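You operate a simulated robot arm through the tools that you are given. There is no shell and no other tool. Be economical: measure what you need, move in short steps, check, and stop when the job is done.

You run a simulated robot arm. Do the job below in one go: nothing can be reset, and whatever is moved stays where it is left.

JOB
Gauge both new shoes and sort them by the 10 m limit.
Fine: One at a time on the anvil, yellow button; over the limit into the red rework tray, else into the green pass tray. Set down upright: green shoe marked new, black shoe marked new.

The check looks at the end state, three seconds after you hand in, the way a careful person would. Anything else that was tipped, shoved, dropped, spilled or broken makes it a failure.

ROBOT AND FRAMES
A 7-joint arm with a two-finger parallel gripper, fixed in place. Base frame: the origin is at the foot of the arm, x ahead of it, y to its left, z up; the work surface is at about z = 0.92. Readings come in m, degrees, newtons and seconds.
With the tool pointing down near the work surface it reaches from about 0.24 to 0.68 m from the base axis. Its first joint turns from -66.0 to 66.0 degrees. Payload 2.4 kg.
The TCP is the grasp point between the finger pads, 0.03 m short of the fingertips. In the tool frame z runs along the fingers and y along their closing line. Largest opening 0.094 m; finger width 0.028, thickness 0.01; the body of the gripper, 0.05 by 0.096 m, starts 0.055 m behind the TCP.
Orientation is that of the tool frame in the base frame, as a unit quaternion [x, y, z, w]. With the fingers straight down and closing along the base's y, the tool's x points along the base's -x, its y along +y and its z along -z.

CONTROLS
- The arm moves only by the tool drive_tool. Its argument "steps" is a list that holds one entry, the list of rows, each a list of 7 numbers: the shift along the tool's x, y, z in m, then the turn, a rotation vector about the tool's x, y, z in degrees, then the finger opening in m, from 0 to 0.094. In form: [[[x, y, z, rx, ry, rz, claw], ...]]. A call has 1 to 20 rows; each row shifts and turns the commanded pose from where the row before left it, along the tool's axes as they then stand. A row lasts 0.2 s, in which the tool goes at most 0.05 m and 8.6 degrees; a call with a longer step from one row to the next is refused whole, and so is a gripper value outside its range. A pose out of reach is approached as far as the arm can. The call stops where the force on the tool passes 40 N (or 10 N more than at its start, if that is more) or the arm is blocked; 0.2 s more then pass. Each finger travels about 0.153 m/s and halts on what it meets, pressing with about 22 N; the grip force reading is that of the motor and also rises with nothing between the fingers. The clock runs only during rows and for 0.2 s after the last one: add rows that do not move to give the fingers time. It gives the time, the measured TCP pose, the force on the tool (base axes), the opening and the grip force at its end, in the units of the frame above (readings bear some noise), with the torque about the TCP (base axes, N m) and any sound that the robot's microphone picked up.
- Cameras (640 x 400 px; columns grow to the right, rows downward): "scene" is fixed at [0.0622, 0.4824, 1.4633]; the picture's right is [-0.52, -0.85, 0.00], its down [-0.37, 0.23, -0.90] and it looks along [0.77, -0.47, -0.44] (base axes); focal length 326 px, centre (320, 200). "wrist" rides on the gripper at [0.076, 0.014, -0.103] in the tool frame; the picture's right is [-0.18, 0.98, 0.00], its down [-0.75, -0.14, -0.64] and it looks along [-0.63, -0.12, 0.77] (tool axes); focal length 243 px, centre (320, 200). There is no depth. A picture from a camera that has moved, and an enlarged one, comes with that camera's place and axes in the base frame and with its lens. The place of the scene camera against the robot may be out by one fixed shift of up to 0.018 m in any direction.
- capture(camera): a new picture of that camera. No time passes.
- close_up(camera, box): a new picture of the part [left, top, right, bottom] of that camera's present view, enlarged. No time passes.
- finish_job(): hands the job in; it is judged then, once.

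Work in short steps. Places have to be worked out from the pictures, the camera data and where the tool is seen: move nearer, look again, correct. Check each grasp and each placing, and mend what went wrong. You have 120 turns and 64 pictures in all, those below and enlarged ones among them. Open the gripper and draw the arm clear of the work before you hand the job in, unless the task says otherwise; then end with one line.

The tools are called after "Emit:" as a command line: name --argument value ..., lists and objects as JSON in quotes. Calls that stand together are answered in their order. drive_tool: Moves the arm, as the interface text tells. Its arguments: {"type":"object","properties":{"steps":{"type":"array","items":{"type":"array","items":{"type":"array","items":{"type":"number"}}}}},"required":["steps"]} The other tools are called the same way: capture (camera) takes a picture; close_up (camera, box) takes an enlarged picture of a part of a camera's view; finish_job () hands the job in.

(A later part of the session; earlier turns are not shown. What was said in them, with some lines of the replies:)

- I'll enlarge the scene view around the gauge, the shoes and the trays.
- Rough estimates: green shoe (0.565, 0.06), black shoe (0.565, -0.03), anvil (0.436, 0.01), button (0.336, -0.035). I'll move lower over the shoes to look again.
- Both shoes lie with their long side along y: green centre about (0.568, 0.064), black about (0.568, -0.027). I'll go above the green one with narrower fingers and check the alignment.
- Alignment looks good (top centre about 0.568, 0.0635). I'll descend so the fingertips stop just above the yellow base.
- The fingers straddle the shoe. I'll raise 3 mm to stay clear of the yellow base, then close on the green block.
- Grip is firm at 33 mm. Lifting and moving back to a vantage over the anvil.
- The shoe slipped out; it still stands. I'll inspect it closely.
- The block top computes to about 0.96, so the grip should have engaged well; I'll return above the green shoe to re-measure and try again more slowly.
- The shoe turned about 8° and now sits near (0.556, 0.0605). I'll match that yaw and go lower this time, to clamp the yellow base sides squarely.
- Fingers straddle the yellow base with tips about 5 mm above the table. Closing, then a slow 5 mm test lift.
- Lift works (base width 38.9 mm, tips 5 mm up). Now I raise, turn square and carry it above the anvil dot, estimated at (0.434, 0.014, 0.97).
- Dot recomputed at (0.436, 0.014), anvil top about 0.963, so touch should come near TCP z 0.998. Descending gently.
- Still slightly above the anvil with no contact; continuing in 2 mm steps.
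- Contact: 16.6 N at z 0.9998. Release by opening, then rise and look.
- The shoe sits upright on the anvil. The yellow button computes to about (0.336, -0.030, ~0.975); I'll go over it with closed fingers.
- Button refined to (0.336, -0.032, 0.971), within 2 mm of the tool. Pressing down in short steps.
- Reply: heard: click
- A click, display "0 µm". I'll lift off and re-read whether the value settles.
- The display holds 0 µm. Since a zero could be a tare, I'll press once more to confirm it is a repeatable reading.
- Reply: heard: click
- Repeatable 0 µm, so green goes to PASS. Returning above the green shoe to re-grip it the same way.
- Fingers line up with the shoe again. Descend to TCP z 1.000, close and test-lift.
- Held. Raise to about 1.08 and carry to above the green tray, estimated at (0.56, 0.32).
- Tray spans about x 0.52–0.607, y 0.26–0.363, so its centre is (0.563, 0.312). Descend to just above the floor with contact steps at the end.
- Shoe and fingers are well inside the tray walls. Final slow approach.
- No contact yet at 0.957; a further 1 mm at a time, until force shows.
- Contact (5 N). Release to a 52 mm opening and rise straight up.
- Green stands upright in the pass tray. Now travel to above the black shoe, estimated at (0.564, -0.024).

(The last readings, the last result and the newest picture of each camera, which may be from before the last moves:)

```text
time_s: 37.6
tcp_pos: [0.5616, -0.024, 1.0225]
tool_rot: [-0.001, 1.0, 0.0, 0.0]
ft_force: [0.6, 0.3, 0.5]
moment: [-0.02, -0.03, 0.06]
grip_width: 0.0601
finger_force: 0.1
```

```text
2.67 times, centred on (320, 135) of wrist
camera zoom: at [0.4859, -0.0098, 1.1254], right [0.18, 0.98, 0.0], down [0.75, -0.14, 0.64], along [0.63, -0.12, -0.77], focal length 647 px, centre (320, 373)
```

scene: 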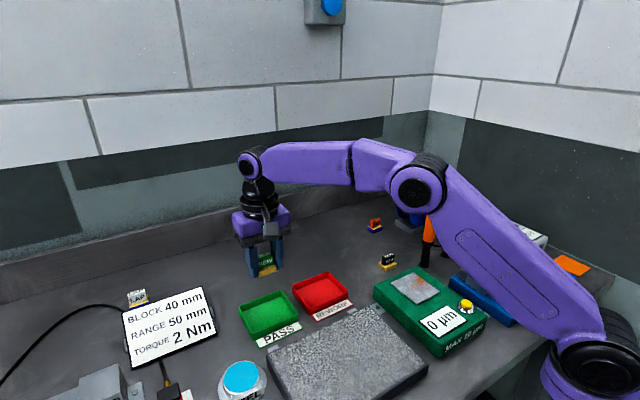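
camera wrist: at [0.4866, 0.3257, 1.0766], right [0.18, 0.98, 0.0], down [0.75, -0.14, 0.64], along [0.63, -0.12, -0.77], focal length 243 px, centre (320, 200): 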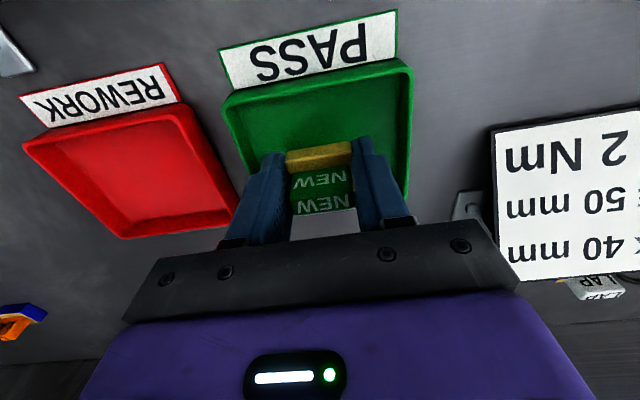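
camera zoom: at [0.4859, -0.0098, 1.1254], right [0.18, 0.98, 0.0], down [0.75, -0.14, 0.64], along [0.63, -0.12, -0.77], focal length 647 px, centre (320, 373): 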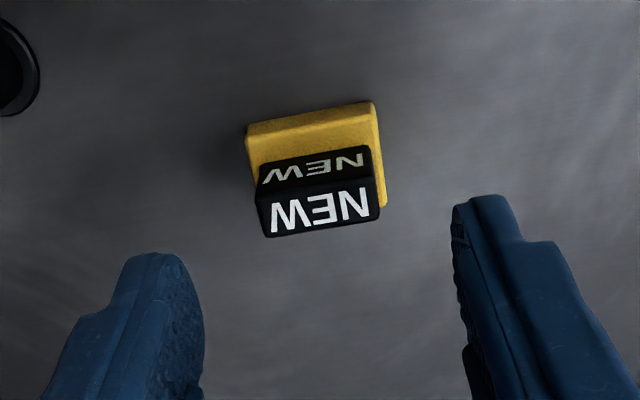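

Yaw 0, centre about (0.563, -0.025). Descend, close on the base and test-lift 10 mm.

Emit:
drive_tool --steps '[[[-0.001, -0.001, 0.03, 0, 0, 0, 0.06], [0, 0, 0.03, 0, 0, 0, 0.06], [0, 0, 0.008, 0, 0, 0, 0.06], [0, 0, 0, 0, 0, 0, 0.06], [0, 0, 0, 0, 0, 0, 0.035], [0, 0, 0, 0, 0, 0, 0.02], [0, 0, 0, 0, 0, 0, 0.02]]]'

Emit:
drive_tool --steps '[[[0, 0, -0.003, 0, 0, 0, 0.02], [0, 0, -0.007, 0, 0, 0, 0.02], [0, 0, 0, 0, 0, 0, 0.02]]]'

Emit:
capture --camera "wrist"

```text
time_s: 39.2
tcp_pos: [0.5634, -0.0237, 0.9529]
tool_rot: [0.0, 1.0, 0.001, 0.001]
ft_force: [0.9, 0.6, -0.1]
moment: [-0.04, 0.02, 0.0]
grip_width: 0.039
finger_force: 21.6
```

```text
time_s: 40.0
tcp_pos: [0.5651, -0.024, 0.9628]
tool_rot: [0.001, 1.0, -0.001, 0.0]
ft_force: [-1.1, 0.2, 0.6]
moment: [-0.01, 0.01, 0.03]
grip_width: 0.0388
finger_force: 21.7
```

```text
23 pictures are left
camera wrist: at [0.4883, -0.0105, 1.0663], right [0.18, 0.98, 0.0], down [0.75, -0.14, 0.64], along [0.63, -0.12, -0.77], focal length 243 px, centre (320, 200)
```

wrist: 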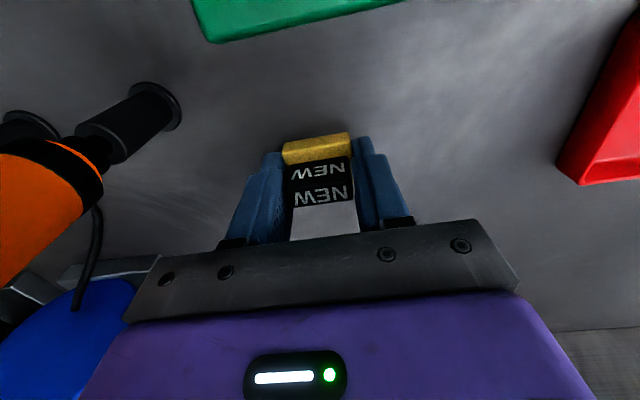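

Black is held. Lift, carry to the anvil dot (0.436, 0.014) and descend to just above it.

Emit:
drive_tool --steps '[[[0, 0, -0.03, 0, 0, 0, 0.02], [0, 0, -0.04, 0, 0, 0, 0.02], [0.025, 0.008, 0, 0, 0, 0, 0.02], [0.035, 0.01, 0, 0, 0, 0, 0.02], [0.035, 0.01, 0, 0, 0, 0, 0.02], [0.033, 0.01, 0, 0, 0, 0, 0.02], [0, 0, 0.015, 0, 0, 0, 0.02], [0, 0, 0.01, 0, 0, 0, 0.02], [0, 0, 0.005, 0, 0, 0, 0.02], [0, 0, 0, 0, 0, 0, 0.02]]]'

Emit:
close_up --camera "scene" --box '[370, 230, 450, 310]'

```text
time_s: 42.2
tcp_pos: [0.4364, 0.0135, 1.0017]
tool_rot: [0.0, 1.0, -0.001, 0.0]
ft_force: [-0.4, 0.8, 0.1]
moment: [-0.02, -0.01, -0.03]
grip_width: 0.0389
finger_force: 21.9
```

```text
5.00 times, centred on (410, 270) of scene
camera zoom: at [0.0622, 0.4824, 1.4633], right [-0.52, -0.85, 0.0], down [-0.37, 0.23, -0.9], along [0.77, -0.47, -0.44], focal length 1627 px, centre (-130, -150)
```

zoom: 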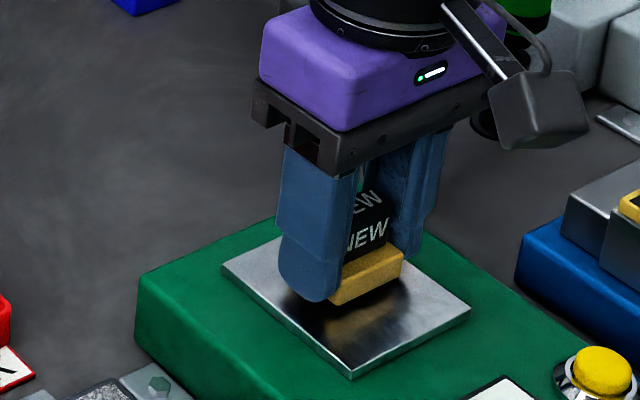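

Just above the anvil; small steps to contact.

Emit:
drive_tool --steps '[[[0, 0, 0.0015, 0, 0, 0, 0.02], [0, 0, 0, 0, 0, 0, 0.02]]]'

Emit:
drive_tool --steps '[[[0, 0, 0.001, 0, 0, 0, 0.02], [0, 0, 0, 0, 0, 0, 0.02]]]'

```text
time_s: 42.8
tcp_pos: [0.4364, 0.0122, 1.0009]
tool_rot: [0.0, 1.0, 0.0, 0.0]
ft_force: [-0.2, 0.5, -0.5]
moment: [0.03, -0.02, -0.02]
grip_width: 0.0391
finger_force: 21.6
```

```text
time_s: 43.4
tcp_pos: [0.4369, 0.0127, 0.9995]
tool_rot: [0.0, 1.0, 0.0, 0.0]
ft_force: [0.1, -0.2, 0.0]
moment: [-0.03, 0.0, -0.01]
grip_width: 0.0392
finger_force: 21.3
```

No force yet; two more 1 mm steps.

Emit:
drive_tool --steps '[[[0, 0, 0.001, 0, 0, 0, 0.02], [0, 0, 0, 0, 0, 0, 0.02]]]'

Emit:
drive_tool --steps '[[[0, 0, 0.0007, 0, 0, 0, 0.02], [0, 0, 0, 0, 0, 0, 0.02]]]'

```text
time_s: 44.0
tcp_pos: [0.4367, 0.0128, 0.9985]
tool_rot: [0.0, 1.0, 0.0, 0.0]
ft_force: [-0.2, -0.6, -0.8]
moment: [0.02, 0.02, 0.02]
grip_width: 0.0391
finger_force: 21.6
```

```text
time_s: 44.6
tcp_pos: [0.4371, 0.0126, 0.9982]
tool_rot: [0.0, 1.0, 0.0, 0.0]
ft_force: [1.1, -0.1, -0.5]
moment: [-0.02, 0.03, 0.0]
grip_width: 0.039
finger_force: 22.4
```

Emit:
drive_tool --steps '[[[0, 0, 0.001, 0, 0, 0, 0.02], [0, 0, 0, 0, 0, 0, 0.02]]]'

Emit:
drive_tool --steps '[[[0, 0, 0.0007, 0, 0, 0, 0.02], [0, 0, 0, 0, 0, 0, 0.02]]]'

```text
time_s: 45.2
tcp_pos: [0.4369, 0.0129, 0.9982]
tool_rot: [0.0, 1.0, -0.001, 0.001]
ft_force: [-1.0, -0.1, 10.8]
moment: [-0.05, 0.03, 0.01]
grip_width: 0.039
finger_force: 21.5
```

```text
time_s: 45.8
tcp_pos: [0.4363, 0.0129, 0.9967]
tool_rot: [0.0, 1.0, 0.0, 0.002]
ft_force: [0.2, -1.6, 17.3]
moment: [-0.02, -0.03, 0.01]
grip_width: 0.0389
finger_force: 22.3
```

Seated (17 N). Release, rise and go over the button with closed fingers.

Emit:
drive_tool --steps '[[[0, 0, -0.001, 0, 0, 0, 0.02], [0, 0, 0, 0, 0, 0, 0.045], [0, 0, 0, 0, 0, 0, 0.06], [0, 0, -0.02, 0, 0, 0, 0.06], [0, 0, -0.035, 0, 0, 0, 0.06], [0, 0, -0.04, 0, 0, 0, 0.06], [0.03, -0.015, 0, 0, 0, 0, 0.04], [0.035, -0.015, 0, 0, 0, 0, 0.01], [0.035, -0.015, 0, 0, 0, 0, 0], [0, 0, 0, 0, 0, 0, 0]]]'

Emit:
close_up --camera "scene" --box '[360, 225, 520, 365]'

```text
time_s: 48.0
tcp_pos: [0.3366, -0.031, 1.0917]
tool_rot: [0.0, 1.0, 0.001, 0.0]
ft_force: [-0.5, 1.1, -0.1]
moment: [-0.02, -0.01, 0.03]
grip_width: 0.0001
finger_force: 22.0
```

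```text
2.86 times, centred on (440, 295) of scene
camera zoom: at [0.0622, 0.4823, 1.4633], right [-0.52, -0.85, 0.0], down [-0.37, 0.23, -0.9], along [0.77, -0.47, -0.44], focal length 930 px, centre (-23, -71)
```

zoom: 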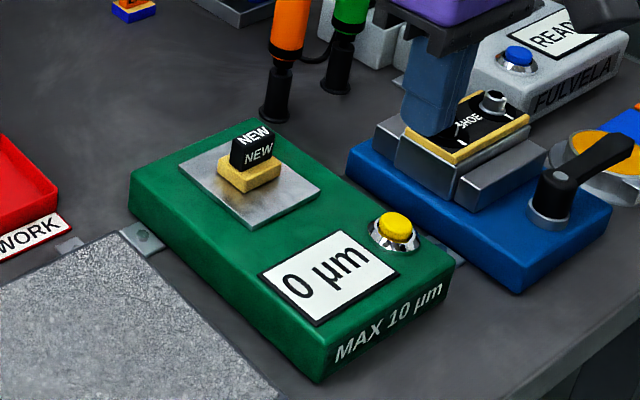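

The black shoe is on the anvil and the arm is over the button. Press as before, then lift.

Emit:
drive_tool --steps '[[[0, -0.001, 0.04, 0, 0, 0, 0], [0, 0, 0.035, 0, 0, 0, 0], [0, 0, 0.01, 0, 0, 0, 0], [0, 0, 0.004, 0, 0, 0, 0], [0, 0, 0.002, 0, 0, 0, 0], [0, 0, 0, 0, 0, 0, 0]]]'

Emit:
drive_tool --steps '[[[0, 0, -0.02, 0, 0, 0, 0], [0, 0, -0.03, 0, 0, 0, 0], [0, 0, -0.04, 0, 0, 0, 0], [0, 0, 0, 0, 0, 0, 0], [0, 0, 0, 0, 0, 0, 0]]]'

Emit:
close_up --camera "scene" --box '[360, 225, 520, 365]'

```text
time_s: 49.4
tcp_pos: [0.3363, -0.0326, 1.001]
tool_rot: [0.0, 1.0, -0.001, 0.0]
ft_force: [-0.3, -0.9, 3.7]
moment: [-0.04, -0.04, 0.01]
grip_width: 0.0003
finger_force: 21.9
heard: click
```

```text
time_s: 50.6
tcp_pos: [0.3369, -0.033, 1.0925]
tool_rot: [-0.001, 1.0, 0.0, 0.0]
ft_force: [-0.3, 0.2, -0.3]
moment: [0.01, 0.02, 0.02]
grip_width: 0.0
finger_force: 21.9
```

```text
2.86 times, centred on (440, 295) of scene
camera zoom: at [0.0622, 0.4824, 1.4633], right [-0.52, -0.85, 0.0], down [-0.37, 0.23, -0.9], along [0.77, -0.47, -0.44], focal length 930 px, centre (-23, -71)
```

zoom: 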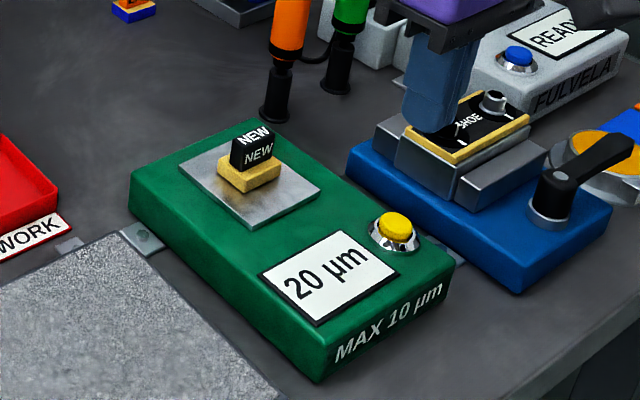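

The gauge now shows 20 µm; I'll zoom in to make sure there is no decimal point.

Emit:
close_up --camera "scene" --box '[415, 295, 475, 345]'

Emit:
drive_tool --steps '[[[-0.03, 0.015, 0, 0, 0, 0, 0.03], [-0.035, 0.015, 0, 0, 0, 0, 0.06], [-0.034, 0.0155, 0, 0, 0, 0, 0.06], [0, 0, 0.03, 0, 0, 0, 0.06], [0, 0, 0, 0, 0, 0, 0.06]]]'

Emit:
capture --camera "wrist"

```text
8.00 times, centred on (445, 320) of scene
camera zoom: at [0.0622, 0.4824, 1.4633], right [-0.52, -0.85, 0.0], down [-0.37, 0.23, -0.9], along [0.77, -0.47, -0.44], focal length 2604 px, centre (-680, -760)
```

zoom: 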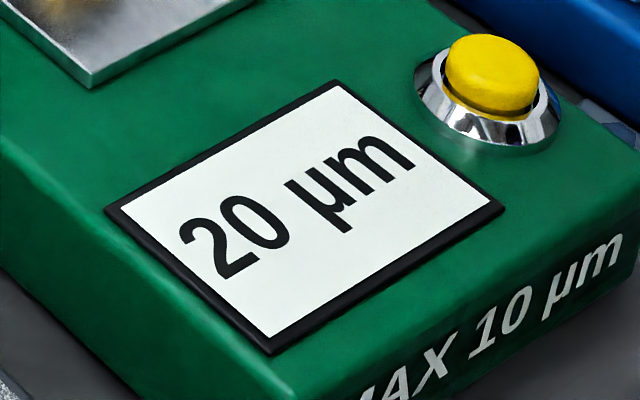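

```text
time_s: 51.8
tcp_pos: [0.4358, 0.013, 1.0644]
tool_rot: [0.0, 1.0, 0.0, 0.001]
ft_force: [0.9, -0.2, 0.1]
moment: [0.01, -0.02, 0.0]
grip_width: 0.0602
finger_force: 0.0
```

```text
18 pictures are left
camera wrist: at [0.3598, 0.0268, 1.1675], right [0.18, 0.98, 0.0], down [0.75, -0.14, 0.64], along [0.63, -0.12, -0.77], focal length 243 px, centre (320, 200)
```

wrist: 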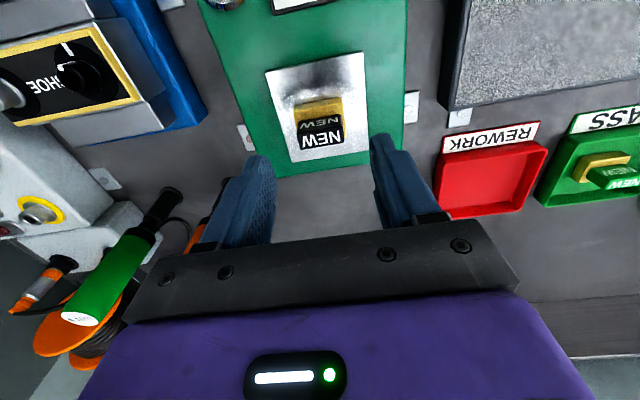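

20 µm is over 10, so black goes to REWORK. Fingers are lined up; descend, close and test-lift.

Emit:
drive_tool --steps '[[[0, 0, 0.03, 0, 0, 0, 0.06], [0, 0, 0.025, 0, 0, 0, 0.06], [0, 0, 0.011, 0, 0, 0, 0.06], [0, 0, 0, 0, 0, 0, 0.06], [0, 0, 0, 0, 0, 0, 0.035], [0, 0, 0, 0, 0, 0, 0.02], [0, 0, 0, 0, 0, 0, 0.02], [0, 0, -0.003, 0, 0, 0, 0.02], [0, 0, -0.007, 0, 0, 0, 0.02], [0, 0, 0, 0, 0, 0, 0.02]]]'

Emit:
drive_tool --steps '[[[0, 0, -0.03, 0, 0, 0, 0.02], [0, 0, -0.04, 0, 0, 0, 0.02], [-0.02, 0.03, 0, 0, 0, 0, 0.02], [-0.027, 0.036, 0, 0, 0, 0, 0.02], [-0.027, 0.036, 0, 0, 0, 0, 0.02], [-0.027, 0.036, 0, 0, 0, 0, 0.02], [-0.021, 0.032, 0, 0, 0, 0, 0.02], [0, 0, 0, 0, 0, 0, 0.02]]]'

Emit:
capture --camera "wrist"

```text
time_s: 54.0
tcp_pos: [0.436, 0.0129, 1.0071]
tool_rot: [0.0, 1.0, 0.0, 0.0]
ft_force: [-0.9, 1.0, -0.7]
moment: [0.01, -0.01, 0.0]
grip_width: 0.0389
finger_force: 22.4
```

```text
time_s: 55.8
tcp_pos: [0.5579, 0.1828, 1.0753]
tool_rot: [0.0, 1.0, 0.0, 0.0]
ft_force: [-0.3, -0.3, -0.8]
moment: [-0.01, -0.02, -0.02]
grip_width: 0.039
finger_force: 21.6
```

```text
17 pictures are left
camera wrist: at [0.4815, 0.197, 1.1773], right [0.18, 0.98, 0.0], down [0.75, -0.14, 0.64], along [0.63, -0.12, -0.77], focal length 243 px, centre (320, 200)
```

wrist: 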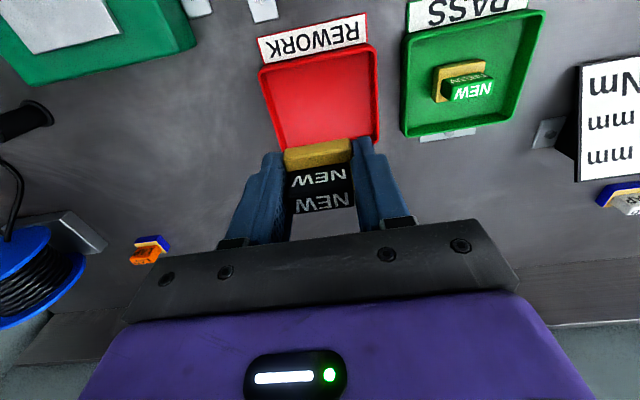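

Tray is framed just like the green one: centre about (0.563, 0.181). Descend to ~12 mm above the floor.

Emit:
drive_tool --steps '[[[-0.003, -0.0015, 0.03, 0, 0, 0, 0.02], [0, 0, 0.04, 0, 0, 0, 0.02], [0, 0, 0.025, 0, 0, 0, 0.02], [0, 0, 0.012, 0, 0, 0, 0.02], [0, 0, 0, 0, 0, 0, 0.02]]]'

Emit:
close_up --camera "scene" --box '[260, 230, 380, 350]'

```text
time_s: 57.0
tcp_pos: [0.5614, 0.1832, 0.9677]
tool_rot: [0.0, 1.0, 0.0, -0.001]
ft_force: [-0.2, 0.2, -0.2]
moment: [0.04, 0.01, -0.01]
grip_width: 0.039
finger_force: 21.7
```

```text
3.33 times, centred on (320, 290) of scene
camera zoom: at [0.0622, 0.4824, 1.4633], right [-0.52, -0.85, 0.0], down [-0.37, 0.23, -0.9], along [0.77, -0.47, -0.44], focal length 1085 px, centre (320, -100)
```

zoom: 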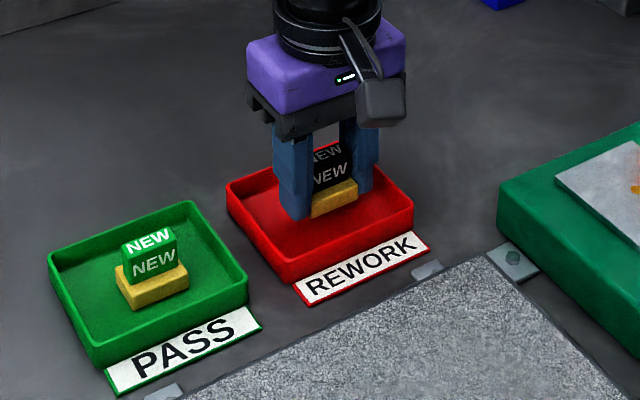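

Well inside the tray. Down 11 mm, then contact steps.

Emit:
drive_tool --steps '[[[0.002, 0, 0.007, 0, 0, 0, 0.02], [0, 0, 0.004, 0, 0, 0, 0.02], [0, 0, 0.0015, 0, 0, 0, 0.02], [0, 0, 0, 0, 0, 0, 0.02]]]'

Emit:
drive_tool --steps '[[[0, 0, 0.001, 0, 0, 0, 0.02], [0, 0, 0, 0, 0, 0, 0.02]]]'

```text
time_s: 58.0
tcp_pos: [0.5584, 0.1814, 0.9567]
tool_rot: [0.001, 1.0, 0.0, 0.0]
ft_force: [0.2, 0.0, -0.4]
moment: [0.02, 0.01, 0.02]
grip_width: 0.0392
finger_force: 21.7
```

```text
time_s: 58.6
tcp_pos: [0.5597, 0.1819, 0.9546]
tool_rot: [0.0, 1.0, 0.001, 0.0]
ft_force: [0.8, 0.3, 0.5]
moment: [0.04, -0.02, 0.02]
grip_width: 0.0391
finger_force: 21.8
```

Emit:
drive_tool --steps '[[[0, 0, 0.001, 0, 0, 0, 0.02], [0, 0, 0, 0, 0, 0, 0.02]]]'

Emit:
drive_tool --steps '[[[0, 0, 0.0008, 0, 0, 0, 0.02], [0, 0, 0, 0, 0, 0, 0.02]]]'

```text
time_s: 59.2
tcp_pos: [0.5598, 0.1809, 0.955]
tool_rot: [0.0, 1.0, 0.0, 0.0]
ft_force: [-0.4, -1.2, 0.0]
moment: [-0.01, 0.0, 0.0]
grip_width: 0.0388
finger_force: 22.2
```

```text
time_s: 59.8
tcp_pos: [0.5594, 0.1813, 0.9534]
tool_rot: [-0.001, 1.0, 0.0, 0.001]
ft_force: [0.0, -0.3, 2.6]
moment: [-0.02, 0.04, 0.01]
grip_width: 0.039
finger_force: 21.4
```

Contact starting (2.6 N) at the expected height. Release, rise and draw back clear.

Emit:
drive_tool --steps '[[[0, 0, 0.0004, 0, 0, 0, 0.02], [0, 0, 0, 0, 0, 0, 0.045], [0, 0, 0, 0, 0, 0, 0.052], [0, 0, -0.01, 0, 0, 0, 0.052], [0, 0, -0.03, 0, 0, 0, 0.052], [0, 0, -0.04, 0, 0, 0, 0.052], [0, 0, -0.045, 0, 0, 0, 0.06], [0, 0, -0.045, 0, 0, 0, 0.08], [0.03, -0.03, -0.03, 0, 0, 0, 0.09], [0.03, -0.03, 0, 0, 0, 0, 0.09], [0.03, -0.03, 0, 0, 0, 0, 0.09], [0, 0, 0, 0, 0, 0, 0.09]]]'

Emit:
capture --camera "scene"

Emit:
close_up --camera "scene" --box '[220, 230, 380, 350]'

```text
refused: row 9 steps farther than a row can; nothing moved
```

```text
15 pictures are left
```

scene: 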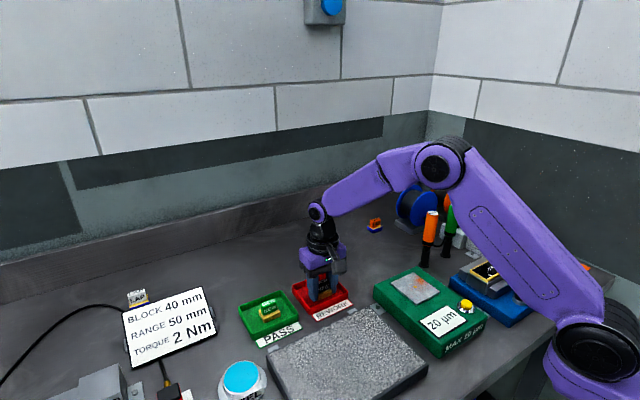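

```text
3.33 times, centred on (300, 290) of scene
camera zoom: at [0.0622, 0.4823, 1.4633], right [-0.52, -0.85, 0.0], down [-0.37, 0.23, -0.9], along [0.77, -0.47, -0.44], focal length 1085 px, centre (387, -100)
```

zoom: 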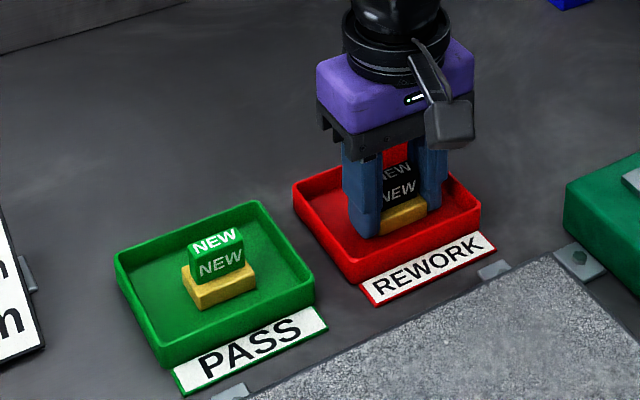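

One row was too long, so nothing moved; repeating with shorter steps.

Emit:
drive_tool --steps '[[[0, 0, 0.0004, 0, 0, 0, 0.02], [0, 0, 0, 0, 0, 0, 0.045], [0, 0, 0, 0, 0, 0, 0.052], [0, 0, -0.01, 0, 0, 0, 0.052], [0, 0, -0.03, 0, 0, 0, 0.052], [0, 0, -0.04, 0, 0, 0, 0.052], [0, 0, -0.045, 0, 0, 0, 0.06], [0, 0, -0.045, 0, 0, 0, 0.08], [0, 0, -0.045, 0, 0, 0, 0.09], [0.03, -0.03, -0.02, 0, 0, 0, 0.09], [0.03, -0.03, 0, 0, 0, 0, 0.09], [0.03, -0.03, 0, 0, 0, 0, 0.09], [0, 0, 0, 0, 0, 0, 0.09]]]'

Emit:
capture --camera "scene"

Emit:
close_up --camera "scene" --box '[220, 230, 380, 350]'

```text
time_s: 62.6
tcp_pos: [0.4666, 0.0905, 1.1866]
tool_rot: [0.0, 1.0, 0.0, 0.0]
ft_force: [0.2, 0.0, 0.9]
moment: [0.0, 0.02, 0.02]
grip_width: 0.09
finger_force: 0.1
```

```text
13 pictures are left
```

scene: 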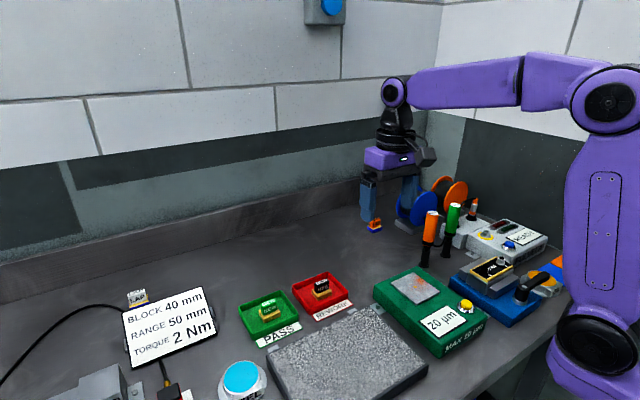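

```text
3.33 times, centred on (300, 290) of scene
camera zoom: at [0.0622, 0.4823, 1.4633], right [-0.52, -0.85, 0.0], down [-0.37, 0.23, -0.9], along [0.77, -0.47, -0.44], focal length 1085 px, centre (387, -100)
```

zoom: 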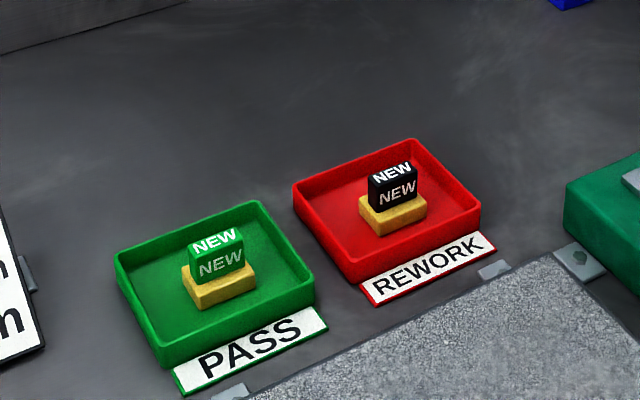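

Both shoes stand upright in their trays, the gripper is open and the arm is clear. Handing in.

Emit:
finish_job

```text
The job is handed in.
```

Both new shoes are gauged and sorted by the 10 µm limit: green read 0 µm (two presses) and stands upright in the green pass tray, black read 20 µm and stands upright in the red rework tray; green slipped from my first grip but did not tip over.
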